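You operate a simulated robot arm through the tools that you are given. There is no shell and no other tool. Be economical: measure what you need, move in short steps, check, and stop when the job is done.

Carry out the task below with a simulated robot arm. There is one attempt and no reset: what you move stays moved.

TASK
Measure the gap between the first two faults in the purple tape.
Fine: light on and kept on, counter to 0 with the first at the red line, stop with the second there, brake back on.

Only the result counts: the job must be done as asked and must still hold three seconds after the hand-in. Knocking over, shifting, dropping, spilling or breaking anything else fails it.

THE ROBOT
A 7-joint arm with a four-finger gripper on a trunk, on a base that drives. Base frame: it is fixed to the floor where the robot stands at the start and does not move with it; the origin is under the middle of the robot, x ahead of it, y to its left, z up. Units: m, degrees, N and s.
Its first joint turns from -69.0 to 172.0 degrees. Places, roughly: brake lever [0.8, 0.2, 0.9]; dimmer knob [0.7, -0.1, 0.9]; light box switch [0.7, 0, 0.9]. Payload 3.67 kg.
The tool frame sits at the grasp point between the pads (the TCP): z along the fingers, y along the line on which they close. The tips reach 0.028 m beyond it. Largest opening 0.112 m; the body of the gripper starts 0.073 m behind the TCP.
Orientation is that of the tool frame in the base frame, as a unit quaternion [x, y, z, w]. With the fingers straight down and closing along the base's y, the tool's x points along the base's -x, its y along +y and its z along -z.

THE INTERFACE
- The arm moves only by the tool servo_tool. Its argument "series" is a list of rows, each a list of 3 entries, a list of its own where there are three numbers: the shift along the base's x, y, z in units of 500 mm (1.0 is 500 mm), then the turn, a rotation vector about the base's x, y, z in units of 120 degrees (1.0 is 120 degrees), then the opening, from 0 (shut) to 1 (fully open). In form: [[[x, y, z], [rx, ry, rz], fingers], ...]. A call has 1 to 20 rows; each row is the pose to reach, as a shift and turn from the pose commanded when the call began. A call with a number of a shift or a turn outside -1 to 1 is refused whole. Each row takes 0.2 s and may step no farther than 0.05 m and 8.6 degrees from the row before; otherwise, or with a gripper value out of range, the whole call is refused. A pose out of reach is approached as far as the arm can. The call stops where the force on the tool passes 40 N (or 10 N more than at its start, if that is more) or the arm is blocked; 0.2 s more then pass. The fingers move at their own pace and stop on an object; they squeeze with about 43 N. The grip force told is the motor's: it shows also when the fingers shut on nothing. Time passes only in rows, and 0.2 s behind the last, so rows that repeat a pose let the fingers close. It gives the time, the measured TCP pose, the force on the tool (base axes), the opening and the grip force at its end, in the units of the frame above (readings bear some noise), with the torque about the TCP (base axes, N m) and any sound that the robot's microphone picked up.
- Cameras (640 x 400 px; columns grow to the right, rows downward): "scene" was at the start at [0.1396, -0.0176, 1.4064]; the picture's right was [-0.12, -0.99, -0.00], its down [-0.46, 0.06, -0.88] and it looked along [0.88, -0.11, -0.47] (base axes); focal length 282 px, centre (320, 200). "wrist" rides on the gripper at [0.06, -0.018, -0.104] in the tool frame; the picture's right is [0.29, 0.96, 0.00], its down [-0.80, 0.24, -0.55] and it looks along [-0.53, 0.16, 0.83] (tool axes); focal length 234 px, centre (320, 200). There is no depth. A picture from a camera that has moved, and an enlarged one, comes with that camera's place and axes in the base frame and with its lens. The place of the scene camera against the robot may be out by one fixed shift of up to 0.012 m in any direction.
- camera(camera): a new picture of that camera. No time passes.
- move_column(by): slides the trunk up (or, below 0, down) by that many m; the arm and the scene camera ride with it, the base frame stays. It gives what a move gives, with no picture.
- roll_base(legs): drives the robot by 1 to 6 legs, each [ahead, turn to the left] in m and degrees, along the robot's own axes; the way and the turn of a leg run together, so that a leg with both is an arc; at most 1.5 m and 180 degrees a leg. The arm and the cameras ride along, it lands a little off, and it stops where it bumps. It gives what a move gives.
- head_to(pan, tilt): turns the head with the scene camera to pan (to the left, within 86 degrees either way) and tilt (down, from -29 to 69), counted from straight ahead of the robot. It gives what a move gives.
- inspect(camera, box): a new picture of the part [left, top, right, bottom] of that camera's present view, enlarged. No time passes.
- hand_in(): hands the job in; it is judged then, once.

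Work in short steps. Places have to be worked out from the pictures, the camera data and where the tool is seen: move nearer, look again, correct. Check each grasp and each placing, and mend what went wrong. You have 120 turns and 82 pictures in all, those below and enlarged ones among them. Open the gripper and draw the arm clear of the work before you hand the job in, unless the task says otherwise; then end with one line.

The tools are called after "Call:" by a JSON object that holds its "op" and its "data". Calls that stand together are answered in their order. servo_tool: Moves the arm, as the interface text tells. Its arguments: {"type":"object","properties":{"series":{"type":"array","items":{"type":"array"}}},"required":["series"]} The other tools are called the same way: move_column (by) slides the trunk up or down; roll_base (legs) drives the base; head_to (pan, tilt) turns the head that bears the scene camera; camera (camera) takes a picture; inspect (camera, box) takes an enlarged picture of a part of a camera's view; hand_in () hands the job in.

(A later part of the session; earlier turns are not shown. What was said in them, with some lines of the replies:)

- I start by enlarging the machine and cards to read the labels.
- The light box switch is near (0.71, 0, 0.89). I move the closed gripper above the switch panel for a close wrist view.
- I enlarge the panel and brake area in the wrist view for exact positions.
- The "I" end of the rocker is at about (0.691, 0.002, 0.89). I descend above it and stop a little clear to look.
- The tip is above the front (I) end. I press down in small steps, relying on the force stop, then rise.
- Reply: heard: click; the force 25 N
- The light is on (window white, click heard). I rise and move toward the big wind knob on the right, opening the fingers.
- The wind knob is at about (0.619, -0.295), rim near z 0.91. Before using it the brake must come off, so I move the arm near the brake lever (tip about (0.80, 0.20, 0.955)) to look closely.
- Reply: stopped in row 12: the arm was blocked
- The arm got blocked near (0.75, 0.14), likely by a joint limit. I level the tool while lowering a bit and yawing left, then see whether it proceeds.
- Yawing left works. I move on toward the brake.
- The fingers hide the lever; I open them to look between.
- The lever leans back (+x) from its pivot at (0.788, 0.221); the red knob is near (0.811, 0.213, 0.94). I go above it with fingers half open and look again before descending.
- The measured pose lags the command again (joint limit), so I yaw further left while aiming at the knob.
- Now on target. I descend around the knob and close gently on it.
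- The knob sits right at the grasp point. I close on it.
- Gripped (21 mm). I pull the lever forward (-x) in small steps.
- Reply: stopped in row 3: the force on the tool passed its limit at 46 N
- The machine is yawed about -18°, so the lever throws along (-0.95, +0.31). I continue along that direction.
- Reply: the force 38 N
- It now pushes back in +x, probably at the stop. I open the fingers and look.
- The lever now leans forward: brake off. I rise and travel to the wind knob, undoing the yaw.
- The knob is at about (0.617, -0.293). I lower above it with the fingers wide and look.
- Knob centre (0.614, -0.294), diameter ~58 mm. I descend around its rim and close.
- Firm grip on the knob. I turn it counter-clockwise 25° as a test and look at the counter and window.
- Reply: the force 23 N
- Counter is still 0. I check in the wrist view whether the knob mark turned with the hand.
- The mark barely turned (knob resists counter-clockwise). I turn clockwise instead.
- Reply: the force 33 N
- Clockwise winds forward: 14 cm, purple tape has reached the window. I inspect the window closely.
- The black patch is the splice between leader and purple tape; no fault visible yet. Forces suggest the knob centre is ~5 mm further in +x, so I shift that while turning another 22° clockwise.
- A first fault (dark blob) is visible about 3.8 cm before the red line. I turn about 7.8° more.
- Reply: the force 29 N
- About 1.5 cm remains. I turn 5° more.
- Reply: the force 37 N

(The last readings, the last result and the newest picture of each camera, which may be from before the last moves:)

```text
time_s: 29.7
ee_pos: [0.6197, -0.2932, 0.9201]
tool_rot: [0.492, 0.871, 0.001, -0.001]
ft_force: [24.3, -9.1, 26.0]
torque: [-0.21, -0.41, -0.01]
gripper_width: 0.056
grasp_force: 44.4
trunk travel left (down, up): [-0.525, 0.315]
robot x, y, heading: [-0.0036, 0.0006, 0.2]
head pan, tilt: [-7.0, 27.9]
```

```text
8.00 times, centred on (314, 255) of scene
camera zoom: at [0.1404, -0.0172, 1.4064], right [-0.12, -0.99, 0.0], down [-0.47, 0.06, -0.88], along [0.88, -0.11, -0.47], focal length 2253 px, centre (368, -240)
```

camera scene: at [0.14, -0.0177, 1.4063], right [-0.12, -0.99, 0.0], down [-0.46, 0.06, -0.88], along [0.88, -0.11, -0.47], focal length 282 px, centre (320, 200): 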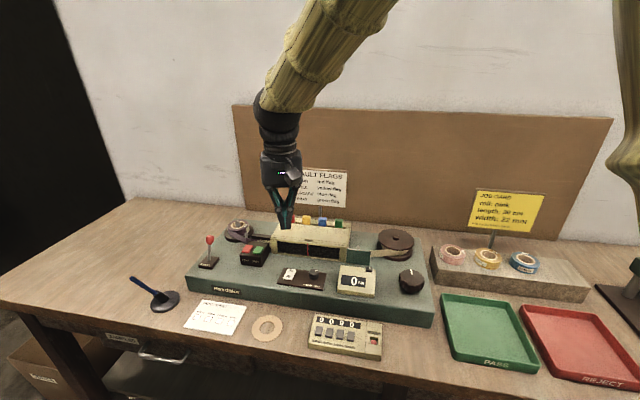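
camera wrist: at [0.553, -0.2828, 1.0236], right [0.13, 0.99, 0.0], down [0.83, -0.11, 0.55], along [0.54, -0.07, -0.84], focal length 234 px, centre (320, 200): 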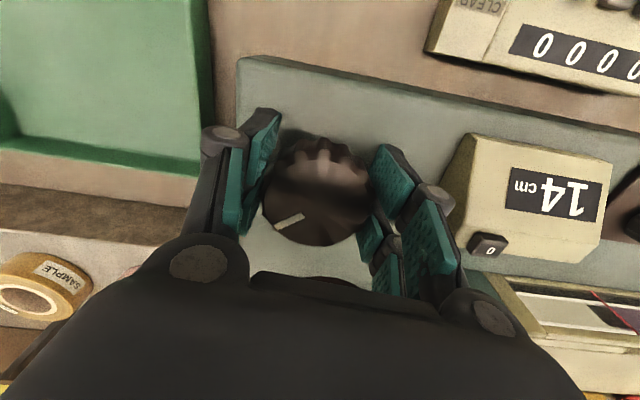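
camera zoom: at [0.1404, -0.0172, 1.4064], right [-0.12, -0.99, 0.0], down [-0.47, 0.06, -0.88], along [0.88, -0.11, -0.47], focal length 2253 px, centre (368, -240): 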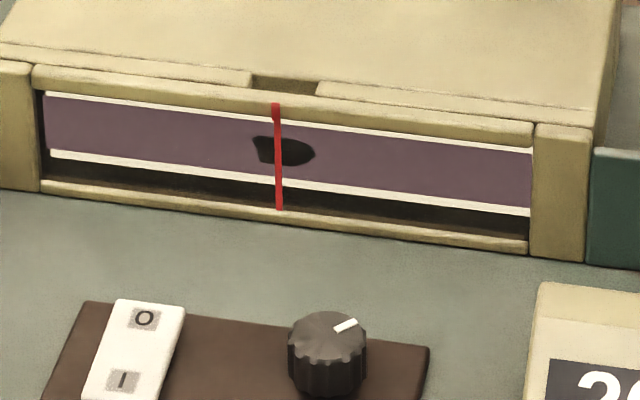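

The blob is essentially at the line. I release the knob and rise straight up, then move the wrist camera to view the window square-on.

Call:
{"op": "servo_tool", "data": {"series": [[[0, 0, 0], [0, 0, 0], 0.6], [[0, 0, 0], [0, 0, 0], 0.8], [[0, 0, 0], [0, 0, 0], 0.8], [[0, 0, 0.08], [0, 0, 0], 0.8], [[0, 0, 0.17], [0, 0, 0], 0.8], [[0, 0, 0.22], [0, 0, 0.04], 0.8], [[0.02, 0.08, 0.22], [0, 0, 0.11], 0.9], [[0.05, 0.17, 0.22], [0, 0, 0.18], 0.9], [[0.08, 0.26, 0.22], [0, 0, 0.25], 0.9], [[0.1, 0.35, 0.22], [0, 0, 0.3], 0.9], [[0.13, 0.44, 0.22], [0, 0, 0.342], 0.9], [[0.148, 0.52, 0.22], [0, 0, 0.342], 0.9], [[0.148, 0.556, 0.22], [0, 0, 0.342], 0.9], [[0.148, 0.556, 0.22], [0, 0, 0.342], 0.9]]}}

Call:
{"op": "camera", "data": {"camera": "wrist"}}

Call:
{"op": "inspect", "data": {"camera": "scene", "box": [274, 230, 402, 310]}}

```text
time_s: 32.7
ee_pos: [0.6944, -0.0146, 1.0284]
tool_rot: [0.156, 0.988, -0.001, -0.002]
ft_force: [0.7, 0.8, -0.4]
torque: [0.01, 0.02, 0.02]
gripper_width: 0.1008
grasp_force: 0.0
trunk travel left (down, up): [-0.525, 0.315]
robot x, y, heading: [0.0003, 0.0024, 0.4]
head pan, tilt: [-7.0, 27.9]
```

```text
43 pictures are left
camera wrist: at [0.6317, -0.0134, 1.1329], right [0.02, 1.0, 0.0], down [0.83, -0.02, 0.55], along [0.55, -0.01, -0.83], focal length 234 px, centre (320, 200)
```

wrist: 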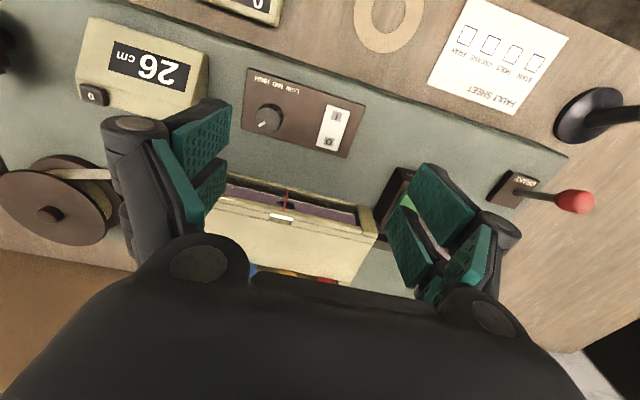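

```text
5.00 times, centred on (338, 270) of scene
camera zoom: at [0.1399, -0.017, 1.4064], right [-0.12, -0.99, 0.0], down [-0.46, 0.06, -0.88], along [0.88, -0.11, -0.47], focal length 1408 px, centre (230, -150)
```

zoom: 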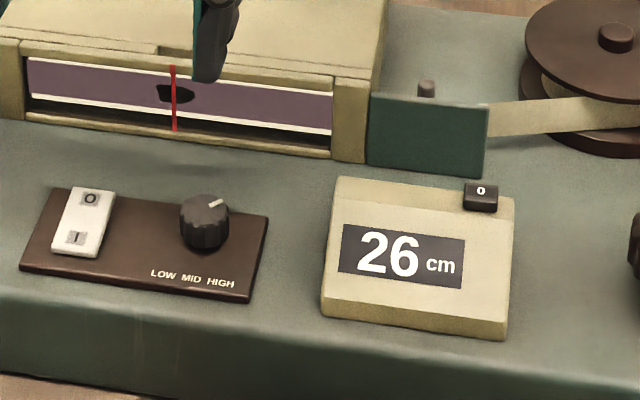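

The tape stayed after release (26 cm). I enlarge the wrist view of the window to check the blob against the line square-on.

Call:
{"op": "inspect", "data": {"camera": "wrist", "box": [240, 175, 336, 235]}}

Call:
{"op": "inspect", "data": {"camera": "wrist", "box": [60, 40, 220, 140]}}

```text
6.67 times, centred on (288, 205) of wrist
camera zoom: at [0.6317, -0.0134, 1.1329], right [0.02, 1.0, 0.0], down [0.83, -0.02, 0.55], along [0.55, -0.01, -0.83], focal length 1561 px, centre (533, 167)
```

zoom: 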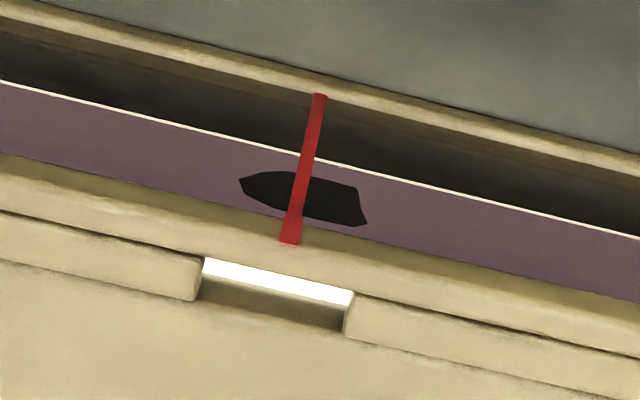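

```text
4.00 times, centred on (140, 90) of wrist
camera zoom: at [0.6317, -0.0134, 1.1329], right [0.02, 1.0, 0.0], down [0.83, -0.02, 0.55], along [0.55, -0.01, -0.83], focal length 937 px, centre (1040, 640)
```

zoom: 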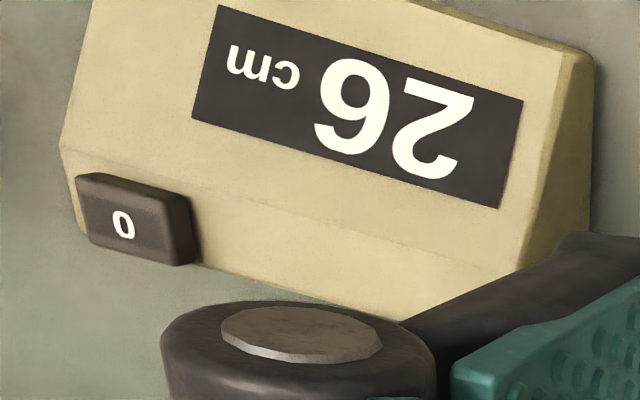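

Square-on, the first fault's centre is on the line to within ~1 mm. The zero button is at about (0.662, -0.204, 0.92); I close the fingers and go just above it.

Call:
{"op": "servo_tool", "data": {"series": [[[0, -0.04, 0], [0, 0, 0], 0.4], [[-0.01, -0.12, 0], [0, 0, 0], 0], [[-0.03, -0.21, 0], [0, 0, 0], 0], [[-0.05, -0.3, 0], [0, 0, 0], 0], [[-0.065, -0.379, 0], [0, 0, 0], 0], [[-0.065, -0.379, -0.07], [0, 0, 0], 0], [[-0.065, -0.379, -0.125], [0, 0, 0], 0], [[-0.065, -0.379, -0.125], [0, 0, 0], 0]]}}

Call:
{"op": "inspect", "data": {"camera": "scene", "box": [310, 220, 438, 300]}}

Call:
{"op": "inspect", "data": {"camera": "wrist", "box": [240, 50, 400, 150]}}

```text
time_s: 34.5
ee_pos: [0.6589, -0.205, 0.9664]
tool_rot: [0.156, 0.988, -0.001, -0.002]
ft_force: [0.2, 0.3, 0.3]
torque: [-0.03, 0.04, -0.01]
gripper_width: 0.0
grasp_force: 35.7
trunk travel left (down, up): [-0.525, 0.315]
robot x, y, heading: [-0.001, 0.0039, 0.5]
head pan, tilt: [-7.0, 27.9]
```

```text
5.00 times, centred on (374, 260) of scene
camera zoom: at [0.1397, -0.0168, 1.4064], right [-0.12, -0.99, 0.0], down [-0.46, 0.06, -0.88], along [0.88, -0.11, -0.47], focal length 1408 px, centre (50, -100)
```

zoom: 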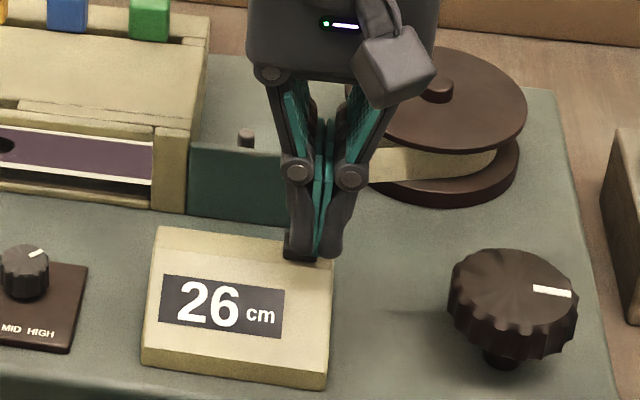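

```text
4.00 times, centred on (320, 100) of wrist
camera zoom: at [0.5967, -0.204, 1.0711], right [0.02, 1.0, 0.0], down [0.83, -0.02, 0.55], along [0.55, -0.01, -0.83], focal length 937 px, centre (320, 600)
```

zoom: 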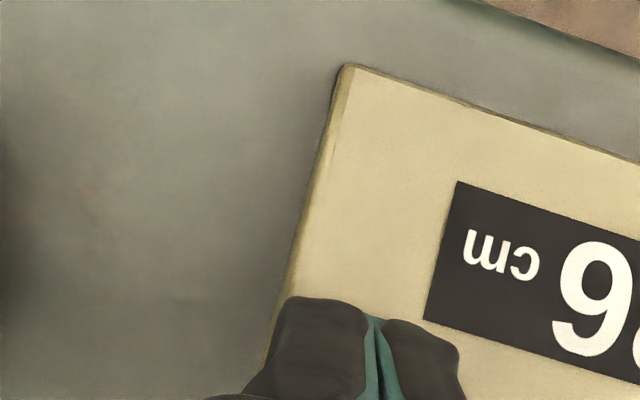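

Tip is slightly to the right/front of the button. I nudge by (+3, +4 mm) and press down in small steps.

Call:
{"op": "servo_tool", "data": {"series": [[[0.006, 0.008, 0], [0, 0, 0], 0], [[0.006, 0.008, -0.01], [0, 0, 0], 0], [[0.006, 0.008, -0.018], [0, 0, 0], 0], [[0.006, 0.008, -0.026], [0, 0, 0], 0], [[0.006, 0.008, -0.034], [0, 0, 0], 0]]}}

Call:
{"op": "inspect", "data": {"camera": "scene", "box": [310, 220, 438, 300]}}

```text
time_s: 35.7
ee_pos: [0.6639, -0.2007, 0.9507]
tool_rot: [0.156, 0.988, -0.001, -0.002]
ft_force: [0.9, 0.1, 2.0]
torque: [0.02, -0.01, 0.0]
gripper_width: 0.006
grasp_force: 35.9
trunk travel left (down, up): [-0.525, 0.315]
robot x, y, heading: [0.0039, -0.0009, 0.3]
head pan, tilt: [-7.0, 27.9]
```

```text
5.00 times, centred on (374, 260) of scene
camera zoom: at [0.1398, -0.0171, 1.4064], right [-0.12, -0.99, 0.0], down [-0.46, 0.06, -0.88], along [0.88, -0.11, -0.47], focal length 1408 px, centre (50, -100)
```

zoom: 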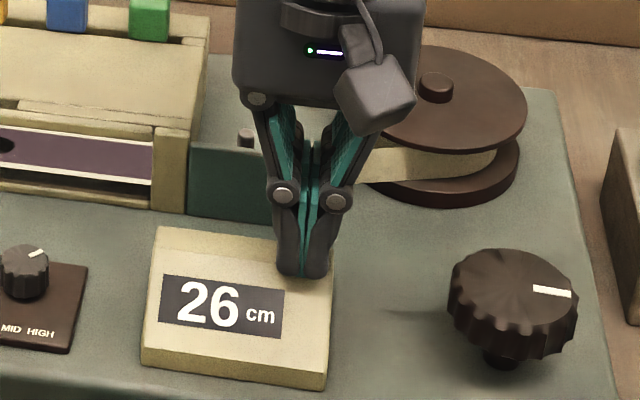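

Contact seems to be just beginning (force 2 N). I press a bit further in 2 mm steps.

Call:
{"op": "servo_tool", "data": {"series": [[[0, 0, -0.004], [0, 0, 0], 0], [[0, 0, -0.008], [0, 0, 0], 0], [[0, 0, -0.012], [0, 0, 0], 0]]}}

Call:
{"op": "inspect", "data": {"camera": "scene", "box": [310, 220, 438, 300]}}

```text
time_s: 36.5
ee_pos: [0.6626, -0.2006, 0.9448]
tool_rot: [0.156, 0.988, -0.002, -0.001]
ft_force: [1.2, -1.0, 18.2]
torque: [-0.04, -0.01, 0.02]
gripper_width: 0.0059
grasp_force: 36.0
trunk travel left (down, up): [-0.525, 0.315]
robot x, y, heading: [0.0048, 0.0025, 0.0]
head pan, tilt: [-7.0, 27.9]
heard: click
```

```text
5.00 times, centred on (374, 260) of scene
camera zoom: at [0.1387, -0.0169, 1.4068], right [-0.12, -0.99, 0.0], down [-0.46, 0.06, -0.88], along [0.88, -0.11, -0.47], focal length 1408 px, centre (50, -100)
```

zoom: 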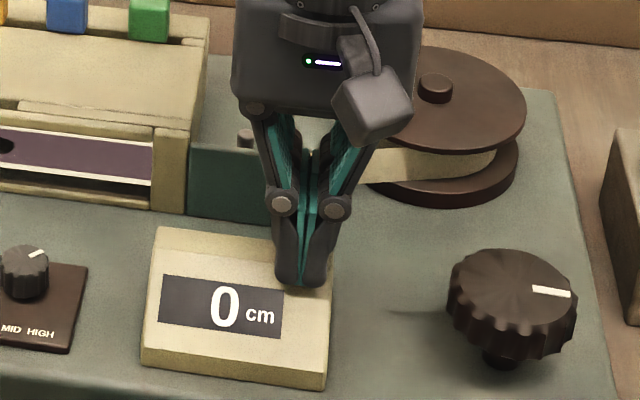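

Click heard and the counter shows 0. I rise, go back over the knob with yaw about +50°, fingers open.

Call:
{"op": "servo_tool", "data": {"series": [[[0, 0, 0.08], [0, 0, 0], 0], [[0, 0, 0.15], [0, 0, 0.05], 0.4], [[-0.03, -0.06, 0.15], [0, 0, 0.12], 0.75], [[-0.06, -0.13, 0.15], [0, 0, 0.19], 0.75], [[-0.088, -0.185, 0.15], [0, 0, 0.26], 0.75], [[-0.088, -0.185, 0.15], [0, 0, 0.33], 0.75], [[-0.088, -0.185, 0.15], [0, 0, 0.4], 0.75], [[-0.088, -0.185, 0.15], [0, 0, 0.47], 0.75], [[-0.088, -0.185, 0.15], [0, 0, 0.53], 0.75], [[-0.088, -0.185, 0.15], [0, 0, 0.567], 0.75], [[-0.088, -0.185, 0.15], [0, 0, 0.567], 0.75]]}}

Call:
{"op": "camera", "data": {"camera": "wrist"}}

Call:
{"op": "inspect", "data": {"camera": "scene", "box": [274, 230, 402, 310]}}

```text
time_s: 38.9
ee_pos: [0.6202, -0.2933, 1.0192]
tool_rot: [-0.423, 0.906, -0.002, -0.001]
ft_force: [-0.6, 0.3, -0.2]
torque: [-0.01, 0.01, 0.0]
gripper_width: 0.0841
grasp_force: 0.0
trunk travel left (down, up): [-0.525, 0.315]
robot x, y, heading: [-0.0009, 0.001, 0.2]
head pan, tilt: [-7.0, 27.9]
```

```text
35 pictures are left
camera wrist: at [0.5948, -0.3505, 1.1232], right [-0.92, 0.39, 0.0], down [0.33, 0.77, 0.55], along [0.22, 0.51, -0.83], focal length 234 px, centre (320, 200)
```

wrist: 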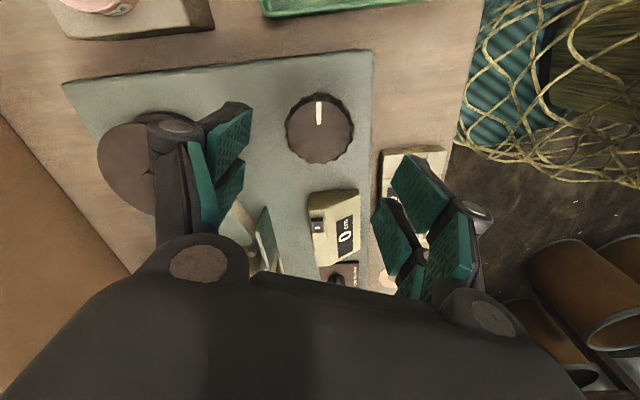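

```text
5.00 times, centred on (338, 270) of scene
camera zoom: at [0.1398, -0.0173, 1.4064], right [-0.12, -0.99, 0.0], down [-0.46, 0.06, -0.88], along [0.88, -0.11, -0.47], focal length 1408 px, centre (230, -150)
```

zoom: 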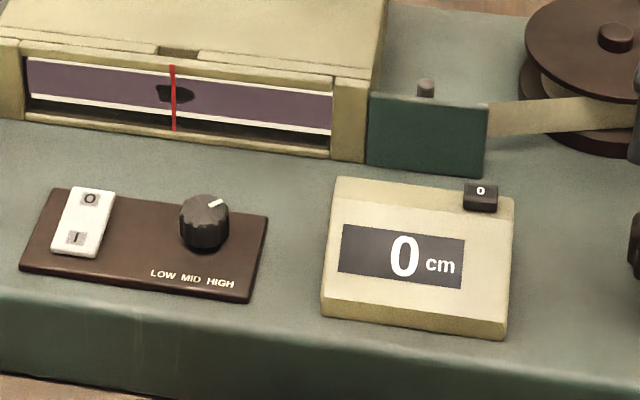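

Knob is beneath the hand. I descend, grip, and turn 20° clockwise.

Call:
{"op": "servo_tool", "data": {"series": [[[0, 0, -0.08], [0, 0, 0], 0.75], [[0, 0, -0.16], [0, 0, 0], 0.75], [[0, -0.001, -0.198], [0, 0, 0], 0.75], [[0, -0.001, -0.198], [0, 0, 0], 0.5], [[0, -0.001, -0.198], [0, 0, 0], 0.4], [[0, -0.001, -0.198], [0, 0, 0], 0.4], [[0, -0.001, -0.198], [0, 0, -0.06], 0.4], [[0, -0.001, -0.198], [0, 0, -0.12], 0.4], [[0, -0.001, -0.198], [0, 0, -0.16], 0.4], [[0, -0.001, -0.198], [0, 0, -0.16], 0.4]]}}

Call:
{"op": "inspect", "data": {"camera": "scene", "box": [274, 230, 402, 310]}}

```text
time_s: 41.1
ee_pos: [0.6191, -0.2933, 0.921]
tool_rot: [-0.265, 0.964, -0.001, -0.002]
ft_force: [-4.7, 0.9, -3.3]
torque: [-0.21, 0.03, -0.04]
gripper_width: 0.0558
grasp_force: 45.4
trunk travel left (down, up): [-0.525, 0.315]
robot x, y, heading: [0.0016, -0.0001, 0.2]
head pan, tilt: [-7.0, 27.9]
```

```text
5.00 times, centred on (338, 270) of scene
camera zoom: at [0.1396, -0.0173, 1.4063], right [-0.12, -0.99, 0.0], down [-0.46, 0.06, -0.88], along [0.88, -0.11, -0.47], focal length 1408 px, centre (230, -150)
```

zoom: 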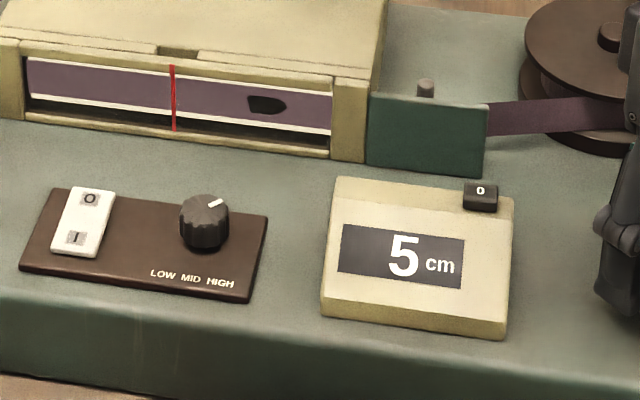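

5 cm wound; no second fault yet. Another 20° clockwise.

Call:
{"op": "servo_tool", "data": {"series": [[[0, 0, 0], [0, 0, -0.05], 0.4], [[0, 0, 0], [0, 0, -0.1], 0.4], [[0, 0, 0], [0, 0, -0.15], 0.4], [[0, 0, 0], [0, 0, -0.17], 0.4], [[0, 0, 0], [0, 0, -0.17], 0.4]]}}

Call:
{"op": "inspect", "data": {"camera": "scene", "box": [274, 230, 402, 310]}}

```text
time_s: 42.3
ee_pos: [0.6192, -0.2938, 0.92]
tool_rot: [-0.091, 0.996, -0.002, -0.002]
ft_force: [-5.4, 1.0, -1.1]
torque: [-0.17, 0.6, -0.02]
gripper_width: 0.0557
grasp_force: 44.7
trunk travel left (down, up): [-0.525, 0.315]
robot x, y, heading: [0.0017, 0.0004, 0.3]
head pan, tilt: [-7.0, 27.9]
```

```text
5.00 times, centred on (338, 270) of scene
camera zoom: at [0.1394, -0.0171, 1.4064], right [-0.12, -0.99, 0.0], down [-0.46, 0.06, -0.88], along [0.88, -0.11, -0.47], focal length 1408 px, centre (230, -150)
```

zoom: 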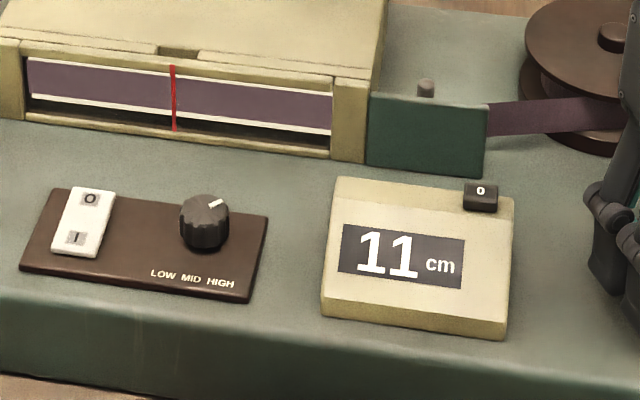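

11 cm. I check the window at high zoom for faint faults such as creases before winding on.

Call:
{"op": "inspect", "data": {"camera": "scene", "box": [276, 235, 344, 265]}}

```text
9.41 times, centred on (310, 250) of scene
camera zoom: at [0.1394, -0.0171, 1.4064], right [-0.12, -0.99, 0.0], down [-0.46, 0.06, -0.88], along [0.88, -0.11, -0.47], focal length 2650 px, centre (414, -271)
```

zoom: 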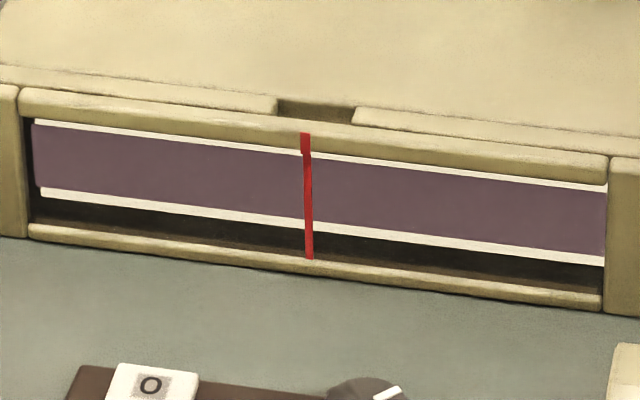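

Clean tape. Another 20° clockwise.

Call:
{"op": "servo_tool", "data": {"series": [[[0, 0, 0], [0, 0, -0.05], 0.4], [[0, 0, 0], [0, 0, -0.1], 0.4], [[0, 0, 0], [0, 0, -0.15], 0.4], [[0, 0, 0], [0, 0, -0.17], 0.4], [[0, 0, 0], [0, 0, -0.17], 0.4]]}}

Call:
{"op": "inspect", "data": {"camera": "scene", "box": [274, 230, 394, 305]}}

```text
time_s: 43.5
ee_pos: [0.6205, -0.2929, 0.9202]
tool_rot: [0.088, 0.996, 0.0, -0.002]
ft_force: [-4.3, 3.1, -5.0]
torque: [-0.03, 0.1, -0.02]
gripper_width: 0.0555
grasp_force: 45.2
trunk travel left (down, up): [-0.525, 0.315]
robot x, y, heading: [-0.0031, -0.002, 0.4]
head pan, tilt: [-7.0, 27.9]
```

```text
5.33 times, centred on (334, 268) of scene
camera zoom: at [0.1398, -0.017, 1.4064], right [-0.12, -0.99, 0.0], down [-0.46, 0.06, -0.88], along [0.88, -0.11, -0.47], focal length 1502 px, centre (245, -160)
```

zoom: 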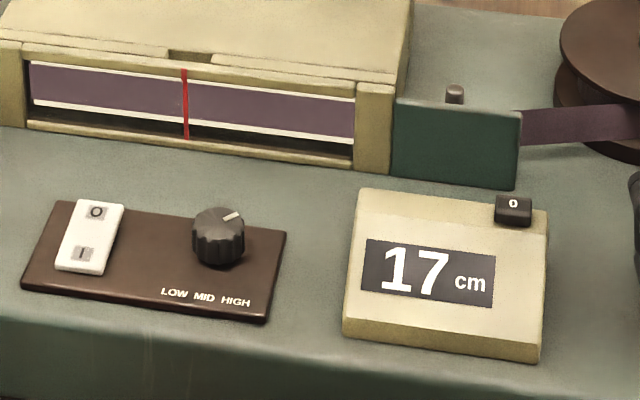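

17 cm, still clean tape. Another 20° clockwise.

Call:
{"op": "servo_tool", "data": {"series": [[[0, 0, 0], [0, 0, -0.05], 0.4], [[0, 0, 0], [0, 0, -0.1], 0.4], [[0, 0, 0], [0, 0, -0.15], 0.4], [[0, 0, 0], [0, 0, -0.18], 0.4], [[0, 0, 0], [0, 0, -0.18], 0.4]]}}

Call:
{"op": "inspect", "data": {"camera": "scene", "box": [274, 230, 394, 305]}}

```text
time_s: 44.7
ee_pos: [0.6197, -0.2939, 0.9208]
tool_rot: [0.272, 0.962, 0.0, -0.002]
ft_force: [-1.8, 8.5, -1.7]
torque: [0.39, 0.35, 0.0]
gripper_width: 0.0553
grasp_force: 44.9
trunk travel left (down, up): [-0.525, 0.315]
robot x, y, heading: [0.0005, -0.0005, 0.1]
head pan, tilt: [-7.0, 27.9]
```

```text
5.33 times, centred on (334, 268) of scene
camera zoom: at [0.1399, -0.0164, 1.4064], right [-0.12, -0.99, 0.0], down [-0.46, 0.06, -0.88], along [0.88, -0.11, -0.47], focal length 1502 px, centre (245, -160)
```

zoom: 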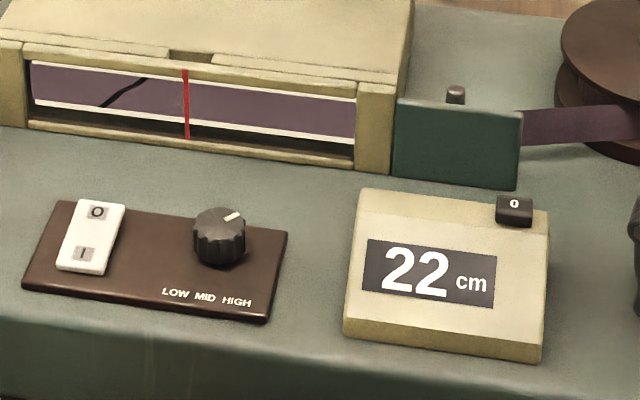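

The second fault (a diagonal crease) appears about 3.1 cm before the line. I turn 8.4° more.

Call:
{"op": "servo_tool", "data": {"series": [[[0, 0, 0], [0, 0, -0.04], 0.4], [[0, 0, 0], [0, 0, -0.07], 0.4], [[0, 0, 0], [0, 0, -0.07], 0.4]]}}

Call:
{"op": "inspect", "data": {"camera": "scene", "box": [274, 230, 354, 280]}}

```text
time_s: 45.5
ee_pos: [0.6202, -0.2929, 0.9216]
tool_rot: [0.342, 0.94, 0.0, -0.002]
ft_force: [-2.7, 7.0, -3.2]
torque: [-0.12, -0.36, -0.03]
gripper_width: 0.0555
grasp_force: 45.0
trunk travel left (down, up): [-0.525, 0.315]
robot x, y, heading: [0.0011, -0.0033, 0.3]
head pan, tilt: [-7.0, 27.9]
```

```text
8.00 times, centred on (314, 255) of scene
camera zoom: at [0.1399, -0.0165, 1.4064], right [-0.12, -0.99, 0.0], down [-0.46, 0.06, -0.88], along [0.88, -0.11, -0.47], focal length 2253 px, centre (368, -240)
```

zoom: 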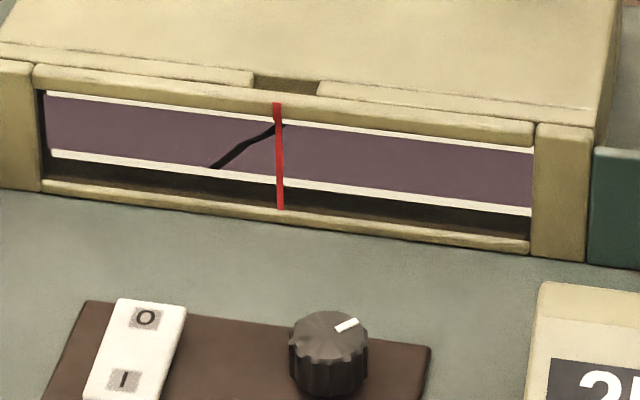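

About 1.2 cm to go to match the first fault's alignment. I turn 4.2° more.

Call:
{"op": "servo_tool", "data": {"series": [[[0, 0, 0], [0, 0, -0.02], 0.4], [[0, 0, 0], [0, 0, -0.035], 0.4], [[0, 0, 0], [0, 0, -0.035], 0.4]]}}

Call:
{"op": "inspect", "data": {"camera": "scene", "box": [274, 230, 354, 280]}}

```text
time_s: 46.3
ee_pos: [0.6204, -0.2926, 0.9204]
tool_rot: [0.376, 0.927, -0.001, -0.002]
ft_force: [0.8, 7.0, 0.9]
torque: [0.34, 0.39, -0.02]
gripper_width: 0.0555
grasp_force: 45.0
trunk travel left (down, up): [-0.525, 0.315]
robot x, y, heading: [-0.0018, -0.0008, -0.0]
head pan, tilt: [-7.0, 27.9]
```

```text
8.00 times, centred on (314, 255) of scene
camera zoom: at [0.1399, -0.0163, 1.4064], right [-0.12, -0.99, 0.0], down [-0.46, 0.06, -0.88], along [0.88, -0.11, -0.47], focal length 2253 px, centre (368, -240)
```

zoom: 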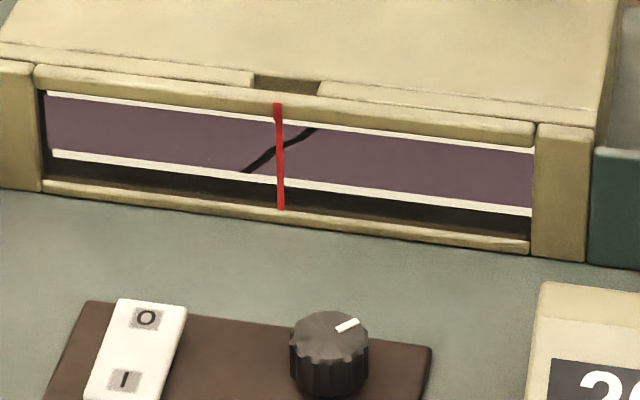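

Centre is within ~1 mm. A tiny 0.45° more, then I release, rise, and view square-on with the wrist camera.

Call:
{"op": "servo_tool", "data": {"series": [[[0, 0, 0], [0, 0, -0.0037], 0.4], [[0, 0, 0], [0, 0, -0.0037], 0.4], [[0, 0, 0], [0, 0, -0.0037], 0.6], [[0, 0, 0], [0, 0, -0.0037], 0.8], [[0, 0, 0], [0, 0, -0.0037], 0.8], [[0, 0, 0.08], [0, 0, -0.0037], 0.8], [[0, 0, 0.17], [0, 0, -0.0037], 0.8], [[0, 0, 0.22], [0, 0, 0.02], 0.8], [[0.02, 0.08, 0.22], [0, 0, 0.06], 0.9], [[0.05, 0.17, 0.22], [0, 0, 0.12], 0.9], [[0.08, 0.26, 0.22], [0, 0, 0.18], 0.9], [[0.1, 0.35, 0.22], [0, 0, 0.22], 0.9], [[0.13, 0.44, 0.22], [0, 0, 0.22], 0.9], [[0.148, 0.52, 0.22], [0, 0, 0.22], 0.9], [[0.148, 0.556, 0.22], [0, 0, 0.22], 0.9], [[0.148, 0.556, 0.22], [0, 0, 0.22], 0.9]]}}

Call:
{"op": "inspect", "data": {"camera": "wrist", "box": [240, 175, 336, 235]}}

Call:
{"op": "inspect", "data": {"camera": "scene", "box": [274, 230, 402, 310]}}

```text
time_s: 49.7
ee_pos: [0.6937, -0.0146, 1.0293]
tool_rot: [0.155, 0.988, -0.001, -0.001]
ft_force: [0.0, -0.7, 0.1]
torque: [0.0, 0.01, 0.02]
gripper_width: 0.1008
grasp_force: 0.1
trunk travel left (down, up): [-0.525, 0.315]
robot x, y, heading: [0.0019, 0.0009, 0.3]
head pan, tilt: [-7.0, 27.9]
```

```text
6.67 times, centred on (288, 205) of wrist
camera zoom: at [0.6314, -0.0142, 1.1341], right [0.02, 1.0, 0.0], down [0.83, -0.01, 0.55], along [0.55, -0.01, -0.83], focal length 1561 px, centre (533, 167)
```

zoom: 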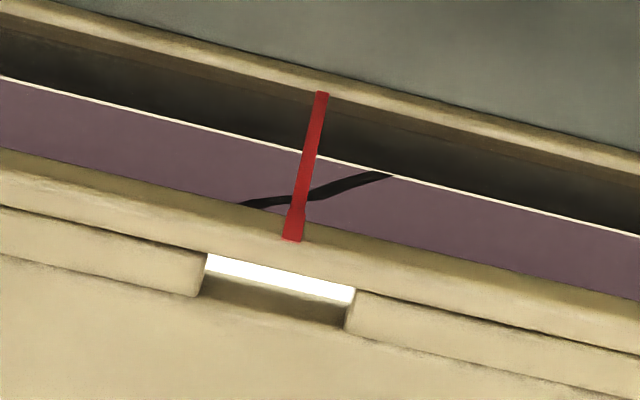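

```text
5.00 times, centred on (338, 270) of scene
camera zoom: at [0.1398, -0.0169, 1.4064], right [-0.12, -0.99, 0.0], down [-0.46, 0.06, -0.88], along [0.88, -0.11, -0.47], focal length 1408 px, centre (230, -150)
```

zoom: 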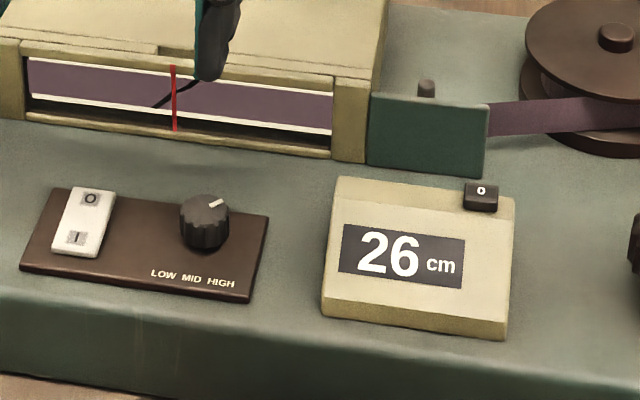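

The crease centre is on the line within ~1 mm and the counter reads 26 cm. Now I go back to the brake lever (knob near (0.763, 0.227, 0.94)) with the same hand yaw as before.

Call:
{"op": "servo_tool", "data": {"series": [[[0, 0.04, 0], [0, 0, 0.06], 0.7], [[0.01, 0.1, 0], [0, 0, 0.13], 0.6], [[0.03, 0.17, 0], [0, 0, 0.2], 0.6], [[0.05, 0.24, 0], [0, 0, 0.27], 0.6], [[0.07, 0.31, 0], [0, 0, 0.34], 0.6], [[0.09, 0.38, 0], [0, 0, 0.41], 0.6], [[0.11, 0.44, 0], [0, 0, 0.48], 0.6], [[0.14, 0.483, 0], [0, 0, 0.55], 0.6], [[0.14, 0.483, 0], [0, 0, 0.617], 0.6], [[0.14, 0.483, 0], [0, 0, 0.617], 0.6]]}}

Call:
{"op": "camera", "data": {"camera": "wrist"}}

```text
time_s: 51.9
ee_pos: [0.7635, 0.2256, 1.0266]
tool_rot: [-0.472, 0.882, -0.002, -0.003]
ft_force: [0.3, -0.1, -0.1]
torque: [-0.02, -0.03, 0.0]
gripper_width: 0.0673
grasp_force: 0.1
trunk travel left (down, up): [-0.525, 0.315]
robot x, y, heading: [-0.0008, -0.0041, 0.4]
head pan, tilt: [-7.0, 27.9]
```

```text
24 pictures are left
camera wrist: at [0.7463, 0.1659, 1.1317], right [-0.96, 0.29, 0.0], down [0.24, 0.8, 0.55], along [0.16, 0.53, -0.84], focal length 234 px, centre (320, 200)
```

wrist: 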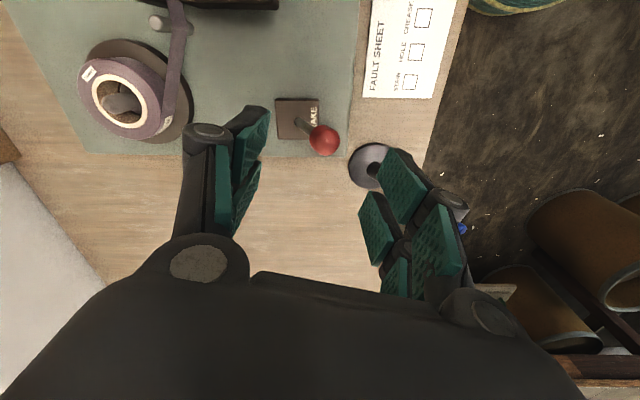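

Knob is at (0.762, 0.229). I descend, close on it, and check.

Call:
{"op": "servo_tool", "data": {"series": [[[-0.002, 0.006, -0.06], [0, 0, 0], 0.6], [[-0.002, 0.006, -0.12], [0, 0, 0], 0.6], [[-0.002, 0.006, -0.168], [0, 0, 0], 0.6], [[-0.002, 0.006, -0.168], [0, 0, 0], 0.6], [[-0.002, 0.006, -0.168], [0, 0, 0], 0.3], [[-0.002, 0.006, -0.168], [0, 0, 0], 0.1], [[-0.002, 0.006, -0.168], [0, 0, 0], 0.1]]}}

```text
time_s: 53.5
ee_pos: [0.7703, 0.2258, 0.951]
tool_rot: [-0.467, 0.884, 0.003, 0.003]
ft_force: [21.3, 18.7, 20.8]
torque: [0.26, -1.4, 0.25]
gripper_width: 0.0192
grasp_force: 44.9
trunk travel left (down, up): [-0.525, 0.315]
robot x, y, heading: [0.0026, 0.0019, 0.2]
head pan, tilt: [-7.0, 27.9]
```

Gripped. I push the lever back along (+0.95, -0.31) in steps.

Call:
{"op": "servo_tool", "data": {"series": [[[0.02, -0.007, 0.012], [0, 0, 0], 0.1], [[0.04, -0.013, 0.014], [0, 0, 0], 0.1], [[0.06, -0.02, 0.014], [0, 0, 0], 0.1], [[0.08, -0.027, 0.01], [0, 0, 0], 0.1], [[0.1, -0.033, 0.004], [0, 0, 0], 0.1], [[0.112, -0.037, 0], [0, 0, 0], 0.1]]}}

Call:
{"op": "inspect", "data": {"camera": "scene", "box": [160, 200, 320, 300]}}

```text
time_s: 54.8
ee_pos: [0.8054, 0.2153, 0.9498]
tool_rot: [-0.474, 0.88, -0.002, -0.006]
ft_force: [-19.1, -3.6, 21.2]
torque: [-1.23, 2.0, 0.4]
gripper_width: 0.0192
grasp_force: 44.8
trunk travel left (down, up): [-0.525, 0.315]
robot x, y, heading: [-0.0, -0.0006, 0.3]
head pan, tilt: [-7.0, 27.9]
stopped in row 6: the force on the tool passed its limit at 50 N (the readings are from after the stop); the commanded pose is now the measured one
```

```text
4.00 times, centred on (240, 250) of scene
camera zoom: at [0.1361, -0.0182, 1.4071], right [-0.12, -0.99, 0.0], down [-0.46, 0.06, -0.88], along [0.88, -0.1, -0.47], focal length 1126 px, centre (640, 0)
```

zoom: 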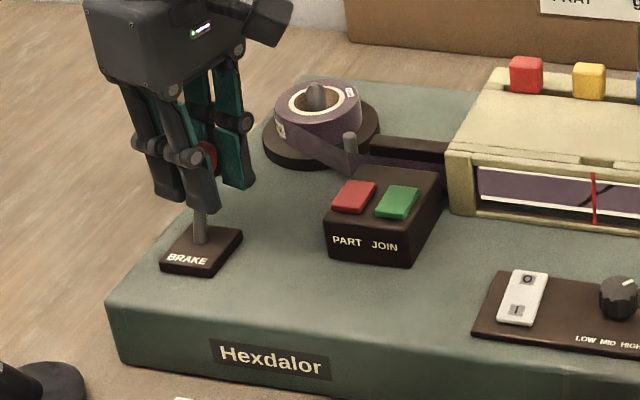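

Resistance at the back stop, lever appears back. I open the fingers, rise straight, and compare.

Call:
{"op": "servo_tool", "data": {"series": [[[0, 0, 0], [0, 0, 0], 0.3], [[0, 0, 0], [0, 0, 0], 0.65], [[0, 0, 0], [0, 0, 0], 0.65], [[0, 0, 0.06], [0, 0, 0], 0.65], [[0, 0, 0.14], [0, 0, 0], 0.65], [[0, 0, 0.2], [0, 0, 0], 0.65], [[0, 0, 0.2], [0, 0, 0], 0.65]]}}

Call:
{"op": "inspect", "data": {"camera": "scene", "box": [160, 200, 320, 300]}}

Call:
{"op": "camera", "data": {"camera": "wrist"}}

```text
time_s: 56.4
ee_pos: [0.8092, 0.215, 1.0454]
tool_rot: [-0.473, 0.881, -0.002, -0.006]
ft_force: [0.6, 0.0, 0.9]
torque: [0.0, -0.01, 0.0]
gripper_width: 0.073
grasp_force: 0.0
trunk travel left (down, up): [-0.525, 0.315]
robot x, y, heading: [0.0001, 0.0029, 0.3]
head pan, tilt: [-7.0, 27.9]
```

```text
4.00 times, centred on (240, 250) of scene
camera zoom: at [0.1399, -0.0165, 1.4063], right [-0.12, -0.99, 0.0], down [-0.47, 0.06, -0.88], along [0.88, -0.11, -0.47], focal length 1126 px, centre (640, 0)
```

zoom: 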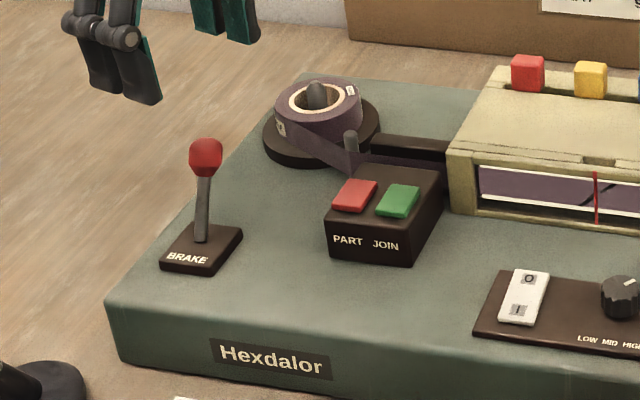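

```text
21 pictures are left
camera wrist: at [0.791, 0.1552, 1.15], right [-0.96, 0.29, 0.01], down [0.25, 0.8, 0.55], along [0.15, 0.52, -0.84], focal length 234 px, centre (320, 200)
```

wrist: 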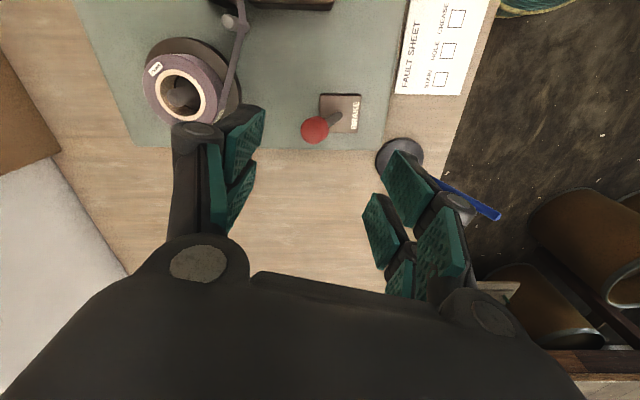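

The lever is back in its original leaning position. I check the window and counter.

Call:
{"op": "inspect", "data": {"camera": "scene", "box": [274, 230, 354, 280]}}

Call:
{"op": "inspect", "data": {"camera": "scene", "box": [274, 230, 402, 310]}}

```text
8.00 times, centred on (314, 255) of scene
camera zoom: at [0.1399, -0.0165, 1.4063], right [-0.12, -0.99, 0.0], down [-0.47, 0.06, -0.88], along [0.88, -0.11, -0.47], focal length 2253 px, centre (368, -240)
```

zoom: 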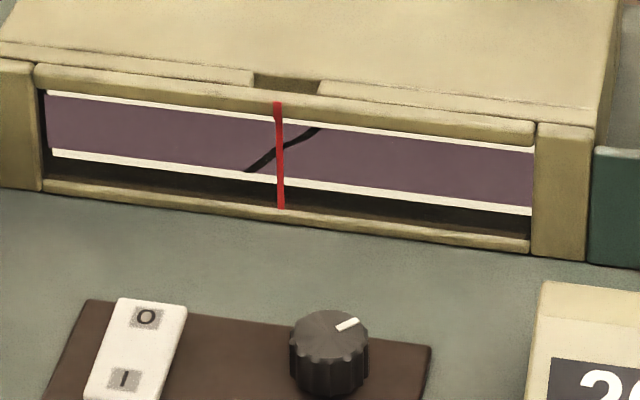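

```text
5.00 times, centred on (338, 270) of scene
camera zoom: at [0.1399, -0.0165, 1.4063], right [-0.12, -0.99, 0.0], down [-0.47, 0.06, -0.88], along [0.88, -0.11, -0.47], focal length 1408 px, centre (230, -150)
```

zoom: 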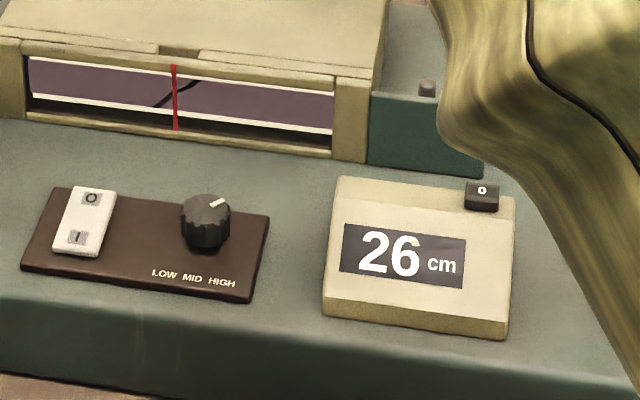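

All as required: light on, crease at the line, counter 26 cm, brake on. I open the gripper and draw the arm up and clear.

Call:
{"op": "servo_tool", "data": {"series": [[[0, 0, 0.08], [0, 0, 0], 0.8], [[-0.02, -0.04, 0.16], [0, 0, -0.04], 1], [[-0.06, -0.1, 0.22], [0, 0, -0.1], 1], [[-0.1, -0.16, 0.26], [0, 0, -0.16], 1], [[-0.1, -0.16, 0.26], [0, 0, -0.16], 1]]}}

Call:
{"op": "camera", "data": {"camera": "scene"}}

```text
time_s: 57.6
ee_pos: [0.7585, 0.1356, 1.1752]
tool_rot: [-0.32, 0.947, -0.001, -0.007]
ft_force: [0.7, -0.4, -0.3]
torque: [-0.04, 0.0, 0.03]
gripper_width: 0.1116
grasp_force: 0.2
trunk travel left (down, up): [-0.525, 0.315]
robot x, y, heading: [-0.0005, -0.0012, 0.2]
head pan, tilt: [-7.0, 27.9]
```

```text
18 pictures are left
camera scene: at [0.1406, -0.0159, 1.4062], right [-0.12, -0.99, 0.0], down [-0.47, 0.06, -0.88], along [0.88, -0.11, -0.47], focal length 282 px, centre (320, 200)
```

scene: 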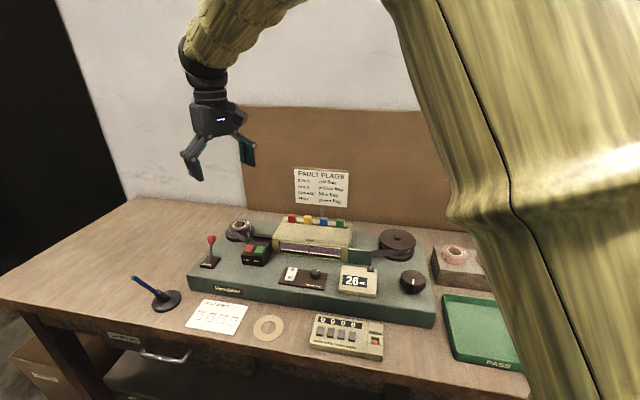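

The arm is clear and everything stands as it should, so I hand in.

Call:
{"op": "hand_in", "data": {}}

```text
The job is handed in.
```

The gap between the first two faults is 26 cm, read on the counter after zeroing it on the first; the second is at the red line, the light is on and the brake is back on.
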